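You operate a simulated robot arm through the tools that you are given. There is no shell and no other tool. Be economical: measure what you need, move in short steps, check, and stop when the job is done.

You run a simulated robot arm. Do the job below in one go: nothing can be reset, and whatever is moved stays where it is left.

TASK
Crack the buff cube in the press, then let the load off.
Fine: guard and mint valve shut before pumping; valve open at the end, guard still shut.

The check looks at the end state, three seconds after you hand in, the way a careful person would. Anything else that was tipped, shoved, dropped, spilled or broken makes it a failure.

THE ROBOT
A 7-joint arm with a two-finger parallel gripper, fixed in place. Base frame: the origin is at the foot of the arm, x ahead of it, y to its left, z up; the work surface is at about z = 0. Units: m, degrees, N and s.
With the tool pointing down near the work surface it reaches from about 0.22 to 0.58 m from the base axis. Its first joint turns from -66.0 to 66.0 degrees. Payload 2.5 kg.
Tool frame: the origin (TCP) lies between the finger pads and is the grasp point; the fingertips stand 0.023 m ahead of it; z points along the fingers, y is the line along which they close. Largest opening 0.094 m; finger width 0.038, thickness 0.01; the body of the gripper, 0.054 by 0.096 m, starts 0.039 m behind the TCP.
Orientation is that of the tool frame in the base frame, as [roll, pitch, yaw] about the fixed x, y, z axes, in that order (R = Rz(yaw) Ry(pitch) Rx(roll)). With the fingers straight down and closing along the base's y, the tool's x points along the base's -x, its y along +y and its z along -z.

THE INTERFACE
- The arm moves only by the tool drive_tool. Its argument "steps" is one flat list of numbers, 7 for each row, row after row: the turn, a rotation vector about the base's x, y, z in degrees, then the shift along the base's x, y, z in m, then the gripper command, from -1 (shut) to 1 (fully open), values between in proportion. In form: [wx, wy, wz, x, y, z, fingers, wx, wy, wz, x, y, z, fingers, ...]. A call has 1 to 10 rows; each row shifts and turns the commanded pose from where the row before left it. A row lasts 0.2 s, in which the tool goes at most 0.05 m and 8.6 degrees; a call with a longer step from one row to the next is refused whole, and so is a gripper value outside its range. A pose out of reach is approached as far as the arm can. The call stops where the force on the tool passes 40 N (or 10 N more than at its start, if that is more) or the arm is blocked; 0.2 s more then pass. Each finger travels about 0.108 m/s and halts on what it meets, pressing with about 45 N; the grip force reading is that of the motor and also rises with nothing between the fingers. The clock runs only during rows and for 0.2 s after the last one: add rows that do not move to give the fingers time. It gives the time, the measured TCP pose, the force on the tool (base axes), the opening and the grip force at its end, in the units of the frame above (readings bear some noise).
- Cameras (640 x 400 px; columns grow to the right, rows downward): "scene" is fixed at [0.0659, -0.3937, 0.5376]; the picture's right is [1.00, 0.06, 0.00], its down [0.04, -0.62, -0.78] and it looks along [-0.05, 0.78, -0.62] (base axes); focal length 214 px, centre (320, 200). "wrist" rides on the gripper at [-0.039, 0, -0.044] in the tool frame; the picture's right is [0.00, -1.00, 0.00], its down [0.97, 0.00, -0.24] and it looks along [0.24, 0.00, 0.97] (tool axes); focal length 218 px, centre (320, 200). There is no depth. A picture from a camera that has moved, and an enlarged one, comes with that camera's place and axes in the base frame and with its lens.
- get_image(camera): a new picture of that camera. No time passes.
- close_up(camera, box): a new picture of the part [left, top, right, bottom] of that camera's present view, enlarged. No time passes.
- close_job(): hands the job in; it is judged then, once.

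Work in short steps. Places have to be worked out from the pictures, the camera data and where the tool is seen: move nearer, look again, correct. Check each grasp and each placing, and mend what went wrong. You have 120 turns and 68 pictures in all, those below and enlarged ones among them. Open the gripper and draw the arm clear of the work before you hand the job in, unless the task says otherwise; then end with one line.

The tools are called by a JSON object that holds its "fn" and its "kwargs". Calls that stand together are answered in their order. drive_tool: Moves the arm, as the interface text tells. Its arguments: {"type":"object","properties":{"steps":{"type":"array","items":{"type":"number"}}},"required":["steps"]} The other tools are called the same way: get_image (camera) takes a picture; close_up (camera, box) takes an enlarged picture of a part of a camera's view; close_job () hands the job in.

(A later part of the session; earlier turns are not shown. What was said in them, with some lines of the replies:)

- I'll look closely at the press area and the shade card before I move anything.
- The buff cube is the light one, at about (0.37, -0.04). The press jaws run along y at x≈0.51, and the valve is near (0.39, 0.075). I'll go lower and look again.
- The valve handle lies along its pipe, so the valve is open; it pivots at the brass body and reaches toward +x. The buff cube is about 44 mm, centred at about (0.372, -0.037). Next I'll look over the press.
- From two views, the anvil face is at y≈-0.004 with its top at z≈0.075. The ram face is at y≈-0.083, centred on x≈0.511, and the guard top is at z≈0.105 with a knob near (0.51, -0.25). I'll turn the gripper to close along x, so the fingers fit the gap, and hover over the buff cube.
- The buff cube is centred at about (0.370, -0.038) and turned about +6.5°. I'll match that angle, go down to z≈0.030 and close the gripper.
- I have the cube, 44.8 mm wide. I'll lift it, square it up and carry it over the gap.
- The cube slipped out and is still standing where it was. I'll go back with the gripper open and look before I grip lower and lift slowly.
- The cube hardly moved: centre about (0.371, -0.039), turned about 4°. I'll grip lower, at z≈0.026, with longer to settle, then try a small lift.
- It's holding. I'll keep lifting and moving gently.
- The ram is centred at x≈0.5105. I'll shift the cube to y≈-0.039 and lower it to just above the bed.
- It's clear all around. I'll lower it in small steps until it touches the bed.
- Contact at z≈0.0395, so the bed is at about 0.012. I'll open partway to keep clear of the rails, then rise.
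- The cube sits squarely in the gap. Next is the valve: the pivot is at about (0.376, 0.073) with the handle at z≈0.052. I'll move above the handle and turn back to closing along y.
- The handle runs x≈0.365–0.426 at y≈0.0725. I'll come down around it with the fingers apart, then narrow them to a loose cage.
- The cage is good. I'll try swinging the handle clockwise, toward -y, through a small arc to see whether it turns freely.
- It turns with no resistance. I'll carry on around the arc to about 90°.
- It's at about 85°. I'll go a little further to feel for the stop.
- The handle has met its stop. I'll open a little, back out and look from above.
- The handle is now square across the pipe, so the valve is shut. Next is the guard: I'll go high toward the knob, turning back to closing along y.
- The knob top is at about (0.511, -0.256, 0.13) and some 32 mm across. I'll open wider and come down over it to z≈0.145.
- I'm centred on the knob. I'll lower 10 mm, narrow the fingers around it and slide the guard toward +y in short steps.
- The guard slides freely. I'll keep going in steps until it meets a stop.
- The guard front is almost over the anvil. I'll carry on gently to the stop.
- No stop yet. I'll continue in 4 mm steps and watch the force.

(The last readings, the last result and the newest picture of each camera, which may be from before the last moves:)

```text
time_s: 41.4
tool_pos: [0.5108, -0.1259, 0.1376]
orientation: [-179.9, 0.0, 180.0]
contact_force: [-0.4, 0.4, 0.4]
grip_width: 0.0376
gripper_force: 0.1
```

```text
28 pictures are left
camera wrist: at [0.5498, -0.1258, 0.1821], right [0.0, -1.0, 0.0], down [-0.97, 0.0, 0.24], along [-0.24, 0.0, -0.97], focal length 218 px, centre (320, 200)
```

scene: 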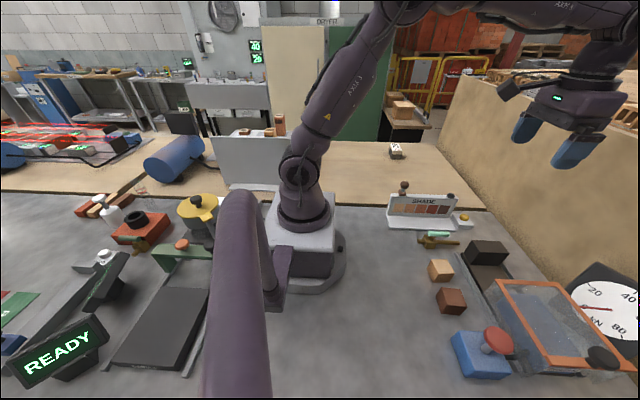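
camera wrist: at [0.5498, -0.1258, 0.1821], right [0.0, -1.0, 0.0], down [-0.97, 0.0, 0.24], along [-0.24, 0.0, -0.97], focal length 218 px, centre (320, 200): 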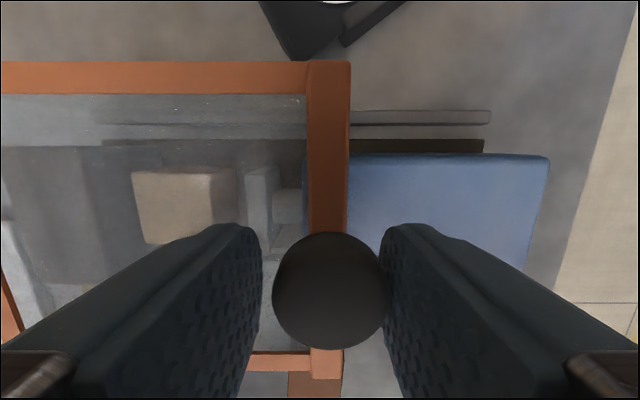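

Still no stop after about 0.13 m of travel. A few more careful millimetres.

{"fn": "drive_tool", "kwargs": {"steps": [0, 0, 0, 0, 0.004, 0, -0.2, 0, 0, 0, 0, 0.003, 0, -0.2, 0, 0, 0, 0, 0, 0, -0.2]}}

{"fn": "drive_tool", "kwargs": {"steps": [0, 0, 0, 0, 0.004, 0, -0.2, 0, 0, 0, 0, 0.003, 0, -0.2, 0, 0, 0, 0, 0, 0, -0.2]}}

{"fn": "get_image", "kwargs": {"camera": "scene"}}

```text
time_s: 42.2
tool_pos: [0.5109, -0.1186, 0.1373]
orientation: [180.0, 0.0, -179.9]
contact_force: [-0.6, -0.5, -0.2]
grip_width: 0.0378
gripper_force: 0.3
```

```text
time_s: 43.0
tool_pos: [0.5105, -0.112, 0.1372]
orientation: [180.0, 0.1, -180.0]
contact_force: [0.3, 0.0, 0.2]
grip_width: 0.0378
gripper_force: 0.5
```

```text
27 pictures are left
```

scene: 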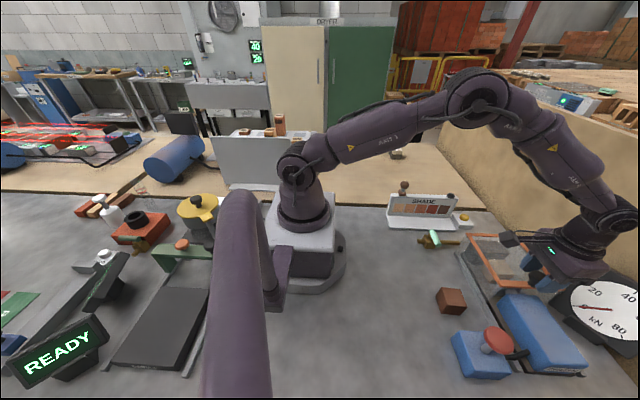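

The guard front should now be about level with the rail ends. I'll test 4 mm more.

{"fn": "drive_tool", "kwargs": {"steps": [0, 0, 0, 0, 0.004, 0, -0.2, 0, 0, 0, 0, 0, 0, -0.2]}}

{"fn": "get_image", "kwargs": {"camera": "wrist"}}

{"fn": "close_up", "kwargs": {"camera": "scene", "box": [420, 200, 600, 360]}}

```text
time_s: 43.6
tool_pos: [0.5112, -0.1083, 0.1371]
orientation: [179.9, 0.0, -179.9]
contact_force: [0.4, 0.1, -0.3]
grip_width: 0.0378
gripper_force: 0.5
```

```text
26 pictures are left
camera wrist: at [0.5496, -0.1086, 0.182], right [0.0, -1.0, 0.0], down [-0.97, 0.0, 0.24], along [-0.24, 0.0, -0.97], focal length 218 px, centre (320, 200)
```

wrist: 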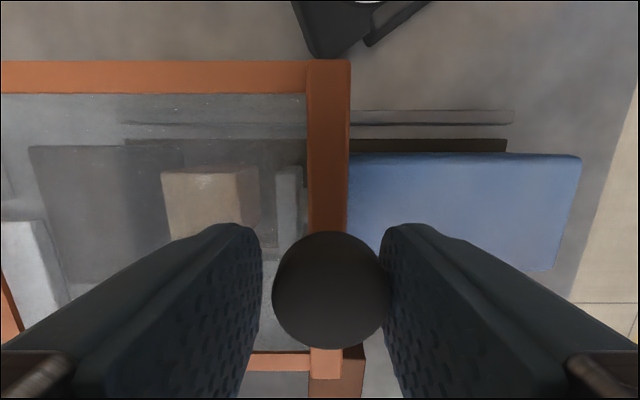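

```text
2.50 times, centred on (510, 280) of scene
camera zoom: at [0.0659, -0.3937, 0.5376], right [1.0, 0.06, 0.0], down [0.04, -0.62, -0.78], along [-0.05, 0.78, -0.62], focal length 536 px, centre (-155, 0)
```

zoom: 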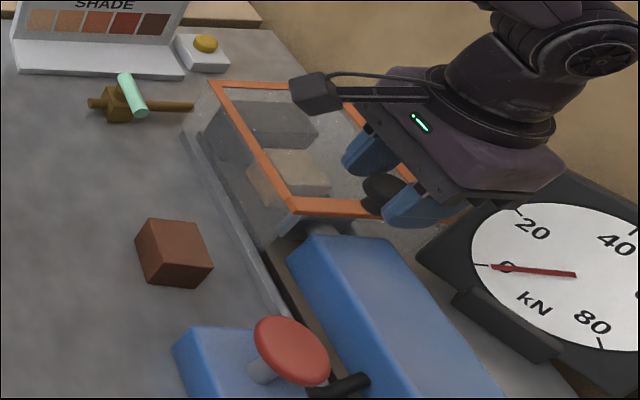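

Knob travel so far is about 0.145 m and it still moves freely. I'll test 4 mm at a time, since the stop should be close.

{"fn": "drive_tool", "kwargs": {"steps": [0, 0, 0, 0, 0.004, 0, -0.2, 0, 0, 0, 0, 0, 0, -0.2]}}

{"fn": "drive_tool", "kwargs": {"steps": [0, 0, 0, 0, 0.004, 0, -0.2, 0, 0, 0, 0, 0, 0, -0.2]}}

```text
time_s: 44.2
tool_pos: [0.5097, -0.1041, 0.1389]
orientation: [-180.0, -0.1, 180.0]
contact_force: [1.1, -1.7, 0.9]
grip_width: 0.0386
gripper_force: 1.4
```

```text
time_s: 44.8
tool_pos: [0.5094, -0.1013, 0.1385]
orientation: [-179.9, -0.1, 179.9]
contact_force: [-2.5, -11.6, 2.4]
grip_width: 0.0423
gripper_force: 5.6
```

The stop is met, with the force rising to 12 N, so the guard is shut. I'll release, rise and look at it and the pump.

{"fn": "drive_tool", "kwargs": {"steps": [0, 0, 0, 0, -0.002, 0, 0.1, 0, 0, 0, 0, 0, 0, 0.4, 0, 0, 0, 0, 0, 0, 0.4, 0, 0, 0, 0, 0, 0.04, 0.4, 0, 0, 0, -0.01, -0.02, 0.04, 0.4, 0, 0, 0, -0.03, -0.02, 0.03, 0.4, 0, 0, 0, -0.03, -0.02, 0, 0.4, 0, 0, 0, -0.03, -0.02, 0, 0.4, 0, 0, 0, 0, 0, 0, 0.4]}}

{"fn": "get_image", "kwargs": {"camera": "wrist"}}

```text
time_s: 46.8
tool_pos: [0.411, -0.1821, 0.2489]
orientation: [-180.0, 0.0, 180.0]
contact_force: [-0.3, 0.6, -0.5]
grip_width: 0.0657
gripper_force: 0.0
```

```text
24 pictures are left
camera wrist: at [0.45, -0.1821, 0.2942], right [0.0, -1.0, 0.0], down [-0.97, 0.0, 0.24], along [-0.24, 0.0, -0.97], focal length 218 px, centre (320, 200)
```

wrist: 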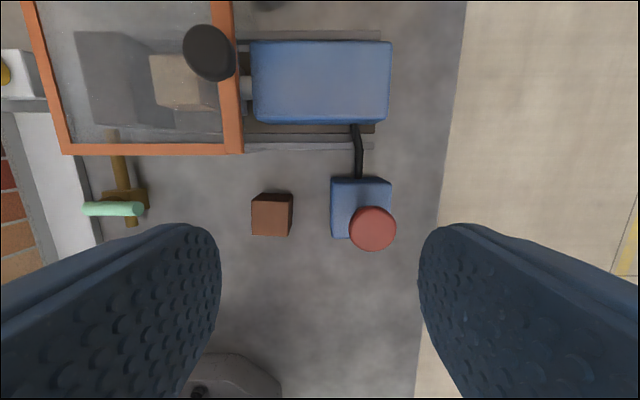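

The pump cap is at about (0.373, -0.231), its top at z≈0.098. I'll close the fingers and hover over it.

{"fn": "drive_tool", "kwargs": {"steps": [0, 0, 0, -0.019, -0.0245, 0, 0, 0, 0, 0, -0.019, -0.0245, 0, -1, 0, 0, 0, 0, 0, -0.04, -1, 0, 0, 0, 0, 0, -0.04, -1, 0, 0, 0, 0, 0, -0.029, -1, 0, 0, 0, 0, 0, 0, -1]}}

{"fn": "close_up", "kwargs": {"camera": "scene", "box": [420, 240, 640, 400]}}

```text
time_s: 48.2
tool_pos: [0.3728, -0.2317, 0.1381]
orientation: [-180.0, 0.0, -179.9]
contact_force: [-0.9, 0.1, 0.0]
grip_width: 0.0
gripper_force: 42.4
```

```text
2.50 times, centred on (530, 320) of scene
camera zoom: at [0.0659, -0.3937, 0.5376], right [1.0, 0.06, 0.0], down [0.04, -0.62, -0.78], along [-0.05, 0.78, -0.62], focal length 536 px, centre (-205, -100)
```

zoom: 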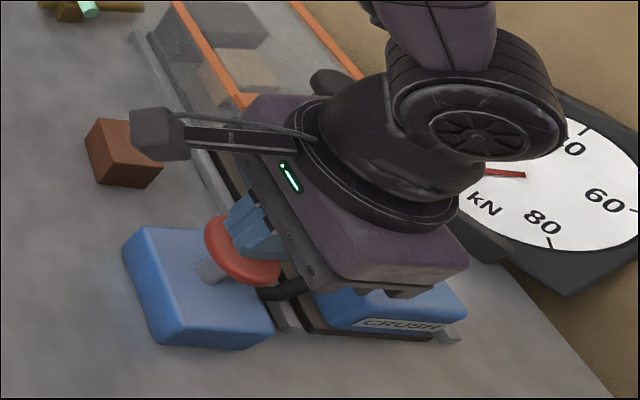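

The fingers are over the cap. I'll press down in small steps to learn the stroke.

{"fn": "drive_tool", "kwargs": {"steps": [0, 0, 0, 0, 0, -0.01, -1, 0, 0, 0, 0, 0, -0.006, -1, 0, 0, 0, 0, 0, -0.006, -1, 0, 0, 0, 0, 0, -0.006, -1]}}

{"fn": "drive_tool", "kwargs": {"steps": [0, 0, 0, 0, 0, -0.006, -1, 0, 0, 0, 0, 0, -0.006, -1, 0, 0, 0, 0, 0, -0.006, -1, 0, 0, 0, 0, 0, -0.006, -1]}}

{"fn": "close_up", "kwargs": {"camera": "scene", "box": [420, 240, 640, 400]}}

```text
time_s: 49.2
tool_pos: [0.3732, -0.2308, 0.11]
orientation: [180.0, 0.0, 180.0]
contact_force: [1.1, 2.4, 4.3]
grip_width: 0.0
gripper_force: 41.8
```

```text
time_s: 50.1
tool_pos: [0.3727, -0.2313, 0.0954]
orientation: [-179.9, 0.1, -180.0]
contact_force: [-6.9, 4.9, 21.4]
grip_width: 0.0
gripper_force: 42.4
stopped in row 4: the force on the tool passed its limit (the readings are from after the stop); the commanded pose is now the measured one
```

```text
2.50 times, centred on (530, 320) of scene
camera zoom: at [0.0658, -0.3936, 0.5376], right [1.0, 0.06, 0.0], down [0.04, -0.62, -0.78], along [-0.05, 0.78, -0.62], focal length 536 px, centre (-205, -100)
```

zoom: 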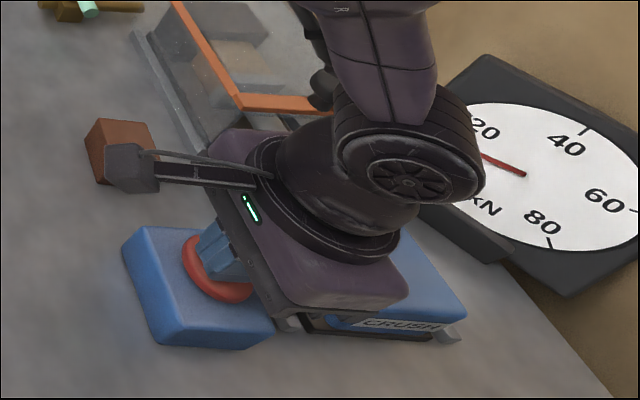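

A full stroke bottoms out at z≈0.095, and the gauge needle has moved. I'll let the cap rise and check the gauge and cube.

{"fn": "drive_tool", "kwargs": {"steps": [0, 0, 0, 0, 0, 0.01, -1, 0, 0, 0, 0, 0, 0.015, -1, 0, 0, 0, 0, 0, 0.01, -1, 0, 0, 0, 0, 0, 0, -1]}}

{"fn": "close_up", "kwargs": {"camera": "scene", "box": [420, 220, 640, 380]}}

```text
time_s: 51.1
tool_pos: [0.3718, -0.2305, 0.1295]
orientation: [-180.0, 0.0, 180.0]
contact_force: [-0.9, -0.6, 0.8]
grip_width: 0.0
gripper_force: 42.2
```

```text
2.50 times, centred on (530, 300) of scene
camera zoom: at [0.0659, -0.3937, 0.5376], right [1.0, 0.06, 0.0], down [0.04, -0.62, -0.78], along [-0.05, 0.78, -0.62], focal length 536 px, centre (-205, -50)
```

zoom: 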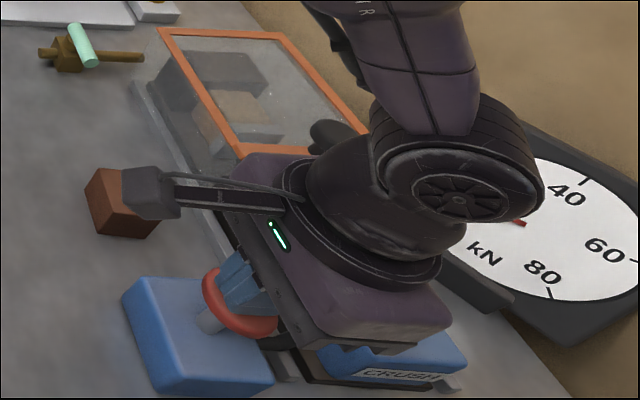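

The cap sprang back. I'll do another stroke, ending at the bottom where the gauge can be seen.

{"fn": "drive_tool", "kwargs": {"steps": [0, 0, 0, 0, 0, -0.011, -1, 0, 0, 0, 0, 0, -0.011, -1, 0, 0, 0, 0, 0, -0.012, -1, 0, 0, 0, 0, 0, -0.002, -1]}}

{"fn": "close_up", "kwargs": {"camera": "scene", "box": [440, 220, 640, 380]}}

```text
time_s: 52.2
tool_pos: [0.3736, -0.2332, 0.0967]
orientation: [-179.9, 0.2, 179.9]
contact_force: [-7.9, 3.7, 18.5]
grip_width: 0.0001
gripper_force: 42.5
stopped in row 4: the force on the tool passed its limit (the readings are from after the stop); the commanded pose is now the measured one
```

```text
2.50 times, centred on (540, 300) of scene
camera zoom: at [0.0659, -0.3937, 0.5376], right [1.0, 0.06, 0.0], down [0.04, -0.62, -0.78], along [-0.05, 0.78, -0.62], focal length 536 px, centre (-230, -50)
```

zoom: 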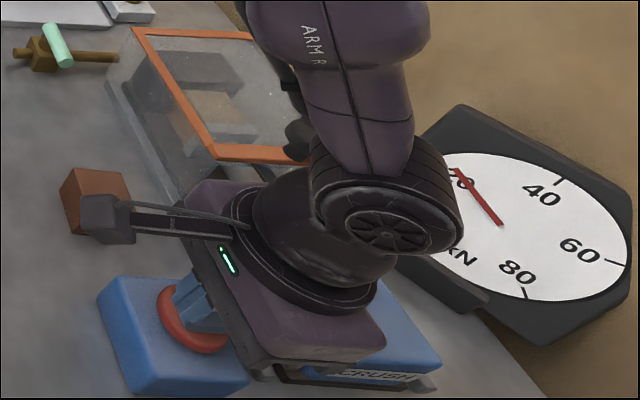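

The gauge reads about 20 kN and the cube is whole. Another stroke.

{"fn": "drive_tool", "kwargs": {"steps": [0, 0, 0, 0, 0, 0.012, -1, 0, 0, 0, 0, 0, 0.012, -1, 0, 0, 0, 0, 0, 0.008, -1, 0, 0, 0, 0, 0, 0, -1, 0, 0, 0, 0, 0, -0.011, -1, 0, 0, 0, 0, 0, -0.011, -1, 0, 0, 0, 0, 0, -0.012, -1]}}

{"fn": "close_up", "kwargs": {"camera": "scene", "box": [440, 220, 640, 380]}}

```text
time_s: 53.8
tool_pos: [0.3741, -0.2308, 0.0947]
orientation: [-179.9, 0.2, 180.0]
contact_force: [-10.8, 7.3, 36.6]
grip_width: 0.0
gripper_force: 42.0
```

```text
2.50 times, centred on (540, 300) of scene
camera zoom: at [0.0658, -0.3936, 0.5377], right [1.0, 0.06, 0.0], down [0.04, -0.62, -0.78], along [-0.05, 0.78, -0.62], focal length 536 px, centre (-230, -50)
```

zoom: 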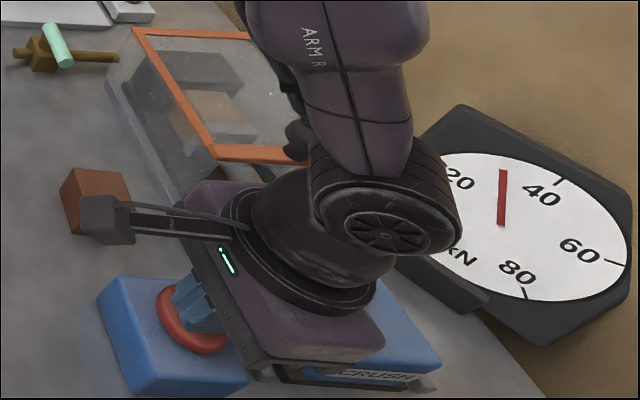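

The gauge is at about 30 kN, rising roughly 10 kN a stroke. Next stroke.

{"fn": "drive_tool", "kwargs": {"steps": [0, 0, 0, 0, 0, 0.012, -1, 0, 0, 0, 0, 0, 0.012, -1, 0, 0, 0, 0, 0, 0.009, -1, 0, 0, 0, 0, 0, 0, -1, 0, 0, 0, 0, 0, -0.011, -1, 0, 0, 0, 0, 0, -0.011, -1, 0, 0, 0, 0, 0, -0.011, -1]}}

{"fn": "close_up", "kwargs": {"camera": "scene", "box": [440, 220, 640, 380]}}

```text
time_s: 55.4
tool_pos: [0.3746, -0.2337, 0.0953]
orientation: [-179.9, 0.2, 180.0]
contact_force: [-12.8, 7.8, 39.8]
grip_width: 0.0
gripper_force: 42.5
```

```text
2.50 times, centred on (540, 300) of scene
camera zoom: at [0.0658, -0.3936, 0.5377], right [1.0, 0.06, 0.0], down [0.04, -0.62, -0.78], along [-0.05, 0.78, -0.62], focal length 536 px, centre (-230, -50)
```

zoom: 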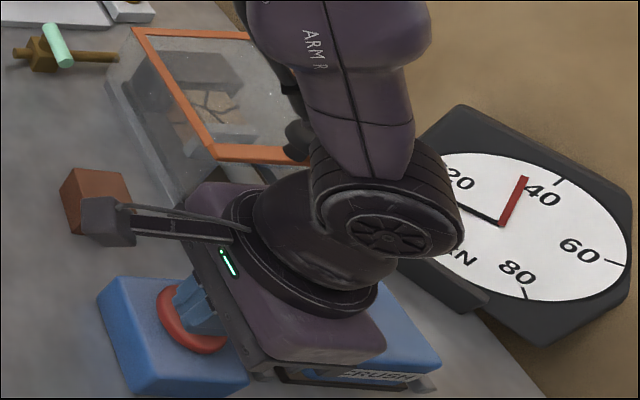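

The cube shows cracks. The red peak hand stayed near 36 kN while the black live hand fell, so it has broken. I'll rise off the pump and confirm.

{"fn": "drive_tool", "kwargs": {"steps": [0, 0, 0, 0, 0, 0.015, -1, 0, 0, 0, 0, 0, 0.02, -1, 0, 0, 0, 0, 0, 0.04, -1, 0, 0, 0, 0, 0, 0.04, -1, 0, 0, 0, 0, 0.04, 0.02, -1, 0, 0, 0, 0, 0.04, 0, -0.5, 0, 0, 0, 0, 0.04, 0, -0.2, 0, 0, 0, 0, 0.04, 0, -0.2, 0, 0, 0, 0, 0, 0, -0.2]}}

{"fn": "get_image", "kwargs": {"camera": "wrist"}}

{"fn": "close_up", "kwargs": {"camera": "scene", "box": [420, 220, 640, 380]}}

```text
time_s: 57.4
tool_pos: [0.3735, -0.0721, 0.2271]
orientation: [-179.9, 0.1, -179.9]
contact_force: [-1.1, 0.5, 0.5]
grip_width: 0.0374
gripper_force: 0.0
```

```text
17 pictures are left
camera wrist: at [0.4128, -0.0726, 0.2723], right [0.0, -1.0, 0.0], down [-0.97, 0.0, 0.24], along [-0.24, 0.0, -0.97], focal length 218 px, centre (320, 200)
```

wrist: 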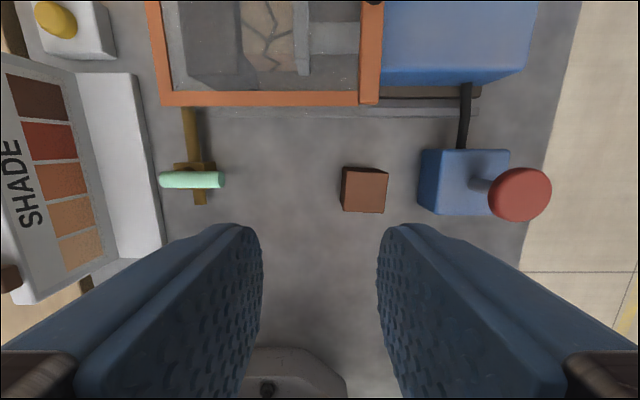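

```text
2.50 times, centred on (530, 300) of scene
camera zoom: at [0.0659, -0.3937, 0.5376], right [1.0, 0.06, 0.0], down [0.04, -0.62, -0.78], along [-0.05, 0.78, -0.62], focal length 536 px, centre (-205, -50)
```

zoom: 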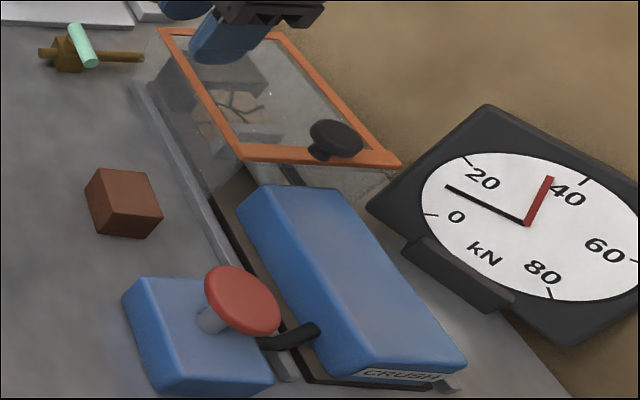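

The cube is cracked, with about 11 kN still held, the guard is shut, and its corner is at about (0.443, 0.048, 0.096). To open the valve clear of the guard, I'll push the handle back with closed fingers at a fixed yaw of 90°. First I'll move above the handle's -x side.

{"fn": "drive_tool", "kwargs": {"steps": [0, 0, -8.2, -0.002, 0.0087, 0, -1, 0, 0, -8.2, -0.002, 0.0087, 0, -1, 0, 0, -8.2, -0.002, 0.0087, 0, -1, 0, 0, -8.2, -0.002, 0.0087, 0, -1, 0, 0, -8.2, -0.002, 0.0087, 0, -1, 0, 0, -8.2, -0.002, 0.0087, 0, -1, 0, 0, -8.2, -0.002, 0.0087, 0, -1, 0, 0, -8.2, -0.002, 0.0087, 0, -1, 0, 0, -8.2, -0.002, 0.0087, 0, -1, 0, 0, -8.2, -0.002, 0.0087, 0, -1]}}

{"fn": "drive_tool", "kwargs": {"steps": [0, 0, -8, -0.002, 0.0087, -0.03, -1, 0, 0, 0, 0, 0, -0.04, -1, 0, 0, 0, 0, 0, -0.02, -1, 0, 0, 0, 0, 0, 0, -1]}}

{"fn": "get_image", "kwargs": {"camera": "wrist"}}

```text
time_s: 59.6
tool_pos: [0.3532, 0.014, 0.2273]
orientation: [-179.9, 0.1, 97.9]
contact_force: [-0.9, 0.5, -0.2]
grip_width: 0.0
gripper_force: 42.9
```

```text
time_s: 60.6
tool_pos: [0.351, 0.0233, 0.136]
orientation: [179.9, 0.1, 90.0]
contact_force: [0.3, 1.1, 1.2]
grip_width: 0.0002
gripper_force: 42.3
```

```text
15 pictures are left
camera wrist: at [0.3516, -0.0162, 0.1805], right [-1.0, 0.0, 0.0], down [0.0, 0.97, 0.24], along [0.0, 0.24, -0.97], focal length 218 px, centre (320, 200)
```

wrist: 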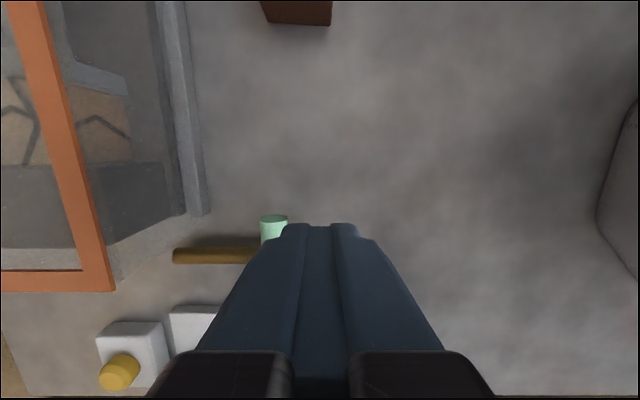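

The handle tip is at x≈0.381 and y≈0.028, and the fingers are clear on its -x side. I'll go down to z≈0.070.

{"fn": "drive_tool", "kwargs": {"steps": [0, 0, 0, 0, 0, -0.03, -1, 0, 0, 0, 0, 0, -0.02, -1, 0, 0, 0, 0, 0, -0.016, -1, 0, 0, 0, 0, 0, 0, -1]}}

{"fn": "close_up", "kwargs": {"camera": "scene", "box": [390, 190, 490, 270]}}

```text
time_s: 61.6
tool_pos: [0.3512, 0.0233, 0.0693]
orientation: [-180.0, 0.1, 89.9]
contact_force: [0.3, 0.0, -0.6]
grip_width: 0.0
gripper_force: 42.3
```

```text
5.00 times, centred on (440, 230) of scene
camera zoom: at [0.0659, -0.3937, 0.5376], right [1.0, 0.06, 0.0], down [0.04, -0.62, -0.78], along [-0.05, 0.78, -0.62], focal length 1072 px, centre (-280, 50)
```

zoom: 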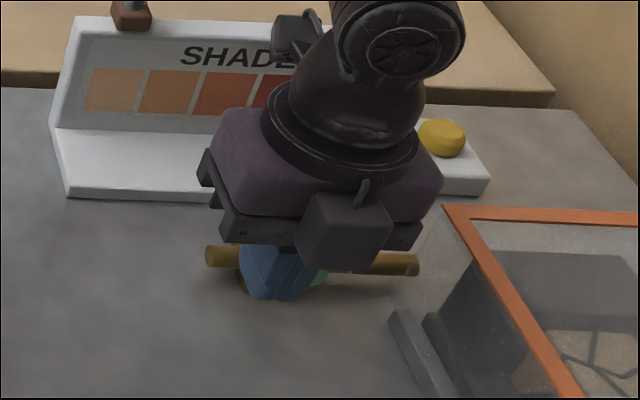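

I'll push toward +x, then curve to +y along the handle's arc.

{"fn": "drive_tool", "kwargs": {"steps": [0, 0, 0, 0.01, 0, 0, -1, 0, 0, 0, 0.008, 0, 0, -1, 0, 0, 0, 0.008, 0.001, 0, -1, 0, 0, 0, 0.007, 0.003, 0, -1, 0, 0, 0, 0.006, 0.0045, 0, -1, 0, 0, 0, 0, 0, 0, -1]}}

{"fn": "close_up", "kwargs": {"camera": "scene", "box": [390, 190, 490, 270]}}

{"fn": "get_image", "kwargs": {"camera": "wrist"}}

```text
time_s: 63.0
tool_pos: [0.392, 0.0315, 0.0712]
orientation: [-179.9, 0.2, 90.0]
contact_force: [-0.6, -0.9, 0.3]
grip_width: 0.0002
gripper_force: 42.1
```

```text
5.00 times, centred on (440, 230) of scene
camera zoom: at [0.0659, -0.3937, 0.5376], right [1.0, 0.06, 0.0], down [0.04, -0.62, -0.78], along [-0.05, 0.78, -0.62], focal length 1072 px, centre (-280, 50)
```

zoom: 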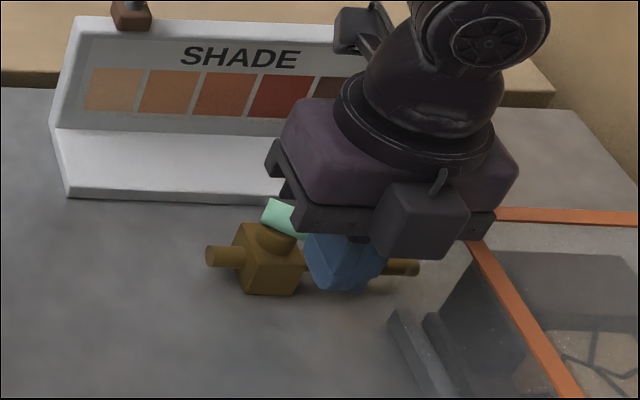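

```text
12 pictures are left
camera wrist: at [0.3911, -0.0077, 0.1158], right [-1.0, 0.0, 0.0], down [0.0, 0.97, 0.24], along [0.0, 0.24, -0.97], focal length 218 px, centre (320, 200)
```

wrist: 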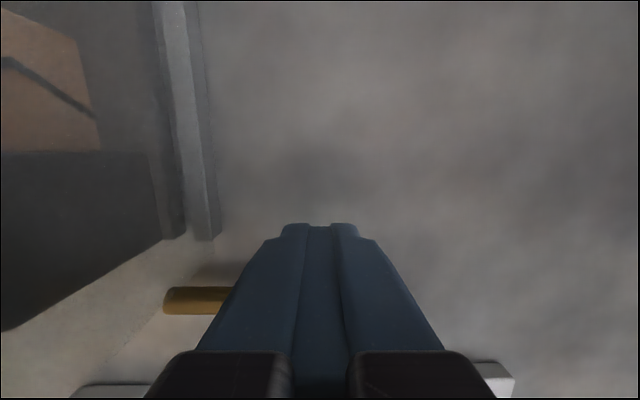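

The handle is turning and has come most of the way. I'll finish with a push toward +y until the stop.

{"fn": "drive_tool", "kwargs": {"steps": [0, 0, 0, 0.003, 0.004, 0, -1, 0, 0, 0, 0.002, 0.004, 0, -1, 0, 0, 0, 0, 0.004, 0, -1, 0, 0, 0, 0, 0.003, 0, -1, 0, 0, 0, 0, 0, 0, -1]}}

{"fn": "drive_tool", "kwargs": {"steps": [0, 0, 0, 0, 0.003, 0, -1, 0, 0, 0, 0, 0.002, 0, -1, 0, 0, 0, 0, 0, 0, -1]}}

{"fn": "close_up", "kwargs": {"camera": "scene", "box": [390, 190, 490, 270]}}

```text
time_s: 64.2
tool_pos: [0.3944, 0.0449, 0.072]
orientation: [-179.9, 0.2, 90.0]
contact_force: [-0.9, -10.5, 1.2]
grip_width: 0.0
gripper_force: 43.3
```

```text
time_s: 65.0
tool_pos: [0.3951, 0.0457, 0.0714]
orientation: [-179.9, 0.6, 89.4]
contact_force: [-6.4, -36.6, -7.0]
grip_width: 0.0
gripper_force: 42.4
```

```text
5.00 times, centred on (440, 230) of scene
camera zoom: at [0.0659, -0.3937, 0.5376], right [1.0, 0.06, 0.0], down [0.04, -0.62, -0.78], along [-0.05, 0.78, -0.62], focal length 1072 px, centre (-280, 50)
```

zoom: 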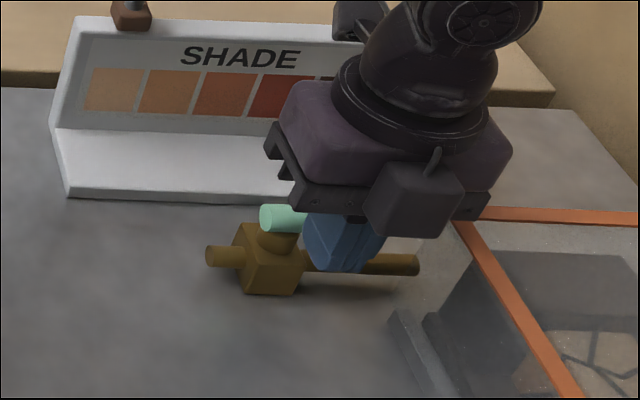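

The stop is met at 37 N and the handle is in line with the pipe. I'll back off, rise and check everything.

{"fn": "drive_tool", "kwargs": {"steps": [0, 0, 0, -0.003, -0.008, 0, -1, 0, 0, 0, -0.006, -0.008, 0, -1, 0, 0, 0, 0, 0, 0.04, -1, 0, 0, 0, 0, 0, 0.045, -0.5, 0, 0, 0, -0.01, 0, 0.045, 0, 0, 0, 0, -0.03, 0, 0.045, 0.5, 0, 0, 0, -0.03, 0, 0.02, 1, 0, 0, 0, 0, 0, 0, 1]}}

{"fn": "get_image", "kwargs": {"camera": "wrist"}}

{"fn": "close_up", "kwargs": {"camera": "scene", "box": [400, 200, 640, 390]}}

```text
refused: row 6 steps farther than a row can; nothing moved
```

```text
10 pictures are left
camera wrist: at [0.3949, 0.0064, 0.1163], right [-1.0, 0.01, 0.0], down [0.01, 0.97, 0.23], along [0.0, 0.23, -0.97], focal length 218 px, centre (320, 200)
```

wrist: 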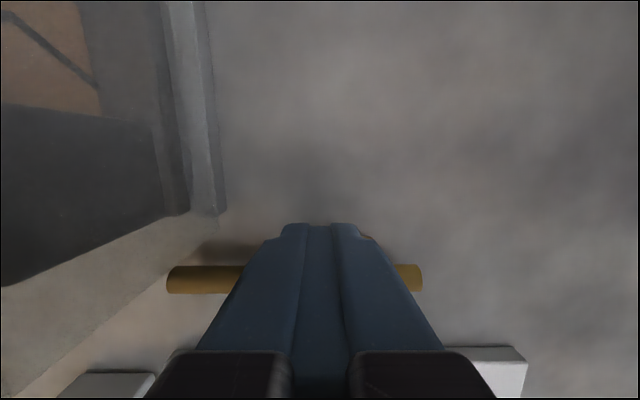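

```text
2.11 times, centred on (520, 295) of scene
camera zoom: at [0.0659, -0.3937, 0.5376], right [1.0, 0.06, 0.0], down [0.04, -0.62, -0.78], along [-0.05, 0.78, -0.62], focal length 452 px, centre (-101, 0)
```

zoom: 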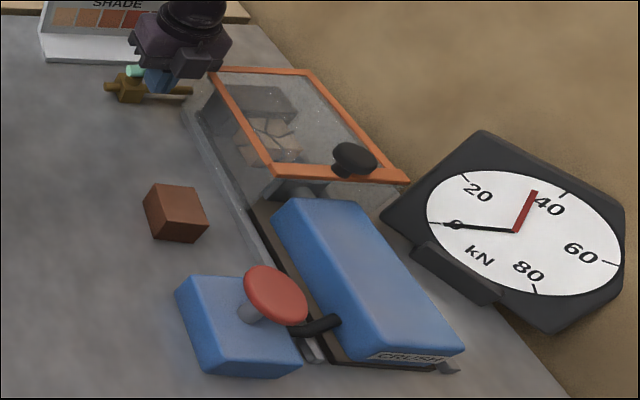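

That call was refused because one row was too long. The gauge is already back at 0 kN; I'll back off with shorter rows.

{"fn": "drive_tool", "kwargs": {"steps": [0, 0, 0, -0.003, -0.008, 0, -1, 0, 0, 0, -0.006, -0.008, 0, -1, 0, 0, 0, 0, 0, 0.04, -1, 0, 0, 0, 0, 0, 0.04, -0.5, 0, 0, 0, -0.01, 0, 0.04, 0, 0, 0, 0, -0.02, -0.02, 0.03, 0.5, 0, 0, 0, -0.02, -0.02, 0.02, 1, 0, 0, 0, 0, 0, 0, 1]}}

{"fn": "get_image", "kwargs": {"camera": "wrist"}}

{"fn": "get_image", "kwargs": {"camera": "scene"}}

{"fn": "close_up", "kwargs": {"camera": "scene", "box": [400, 200, 560, 320]}}

```text
time_s: 66.8
tool_pos: [0.3361, -0.0043, 0.2417]
orientation: [-179.9, 0.1, 90.0]
contact_force: [0.0, 0.5, -0.5]
grip_width: 0.094
gripper_force: 0.2
```

```text
8 pictures are left
camera wrist: at [0.3373, -0.0436, 0.2858], right [-1.0, 0.0, 0.0], down [0.0, 0.97, 0.24], along [0.0, 0.24, -0.97], focal length 218 px, centre (320, 200)
```

wrist: 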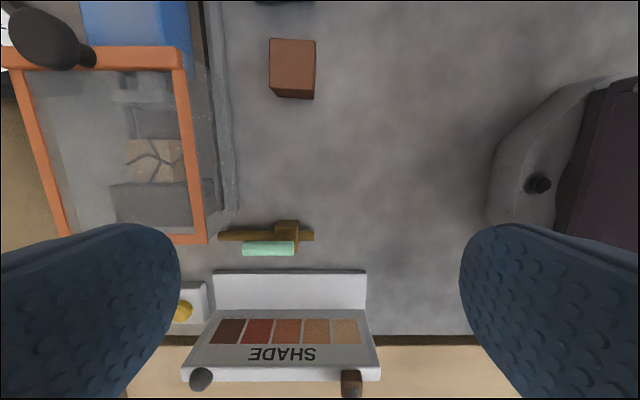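

```text
7 pictures are left
```

scene: 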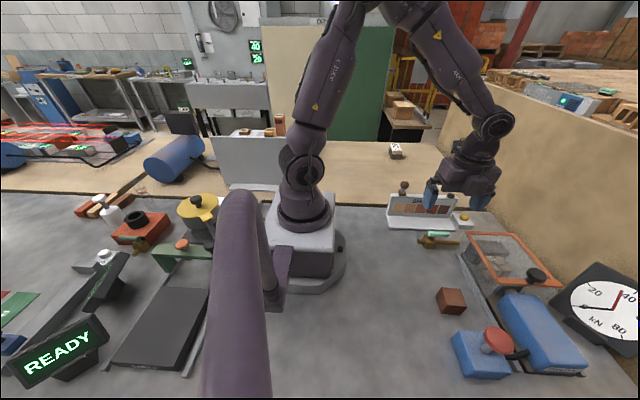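

```text
3.33 times, centred on (480, 260) of scene
camera zoom: at [0.0659, -0.3937, 0.5376], right [1.0, 0.06, 0.0], down [0.04, -0.62, -0.78], along [-0.05, 0.78, -0.62], focal length 715 px, centre (-213, 0)
```

zoom: 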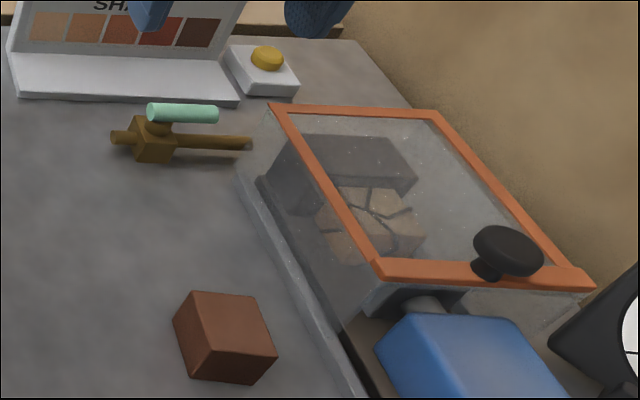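

Everything is as asked: the cube is cracked, the load is at 0, the valve is in line with its pipe, the guard is shut, and the arm is clear with the gripper open. I'm handing in.

{"fn": "close_job", "kwargs": {}}

```text
The job is handed in.
```

The buff cube is cracked (it broke near 36 kN), the gauge is back at 0 kN with the mint valve open, and the guard is still shut; my first grip on the cube slipped, but the cube stayed standing and nothing else was disturbed.
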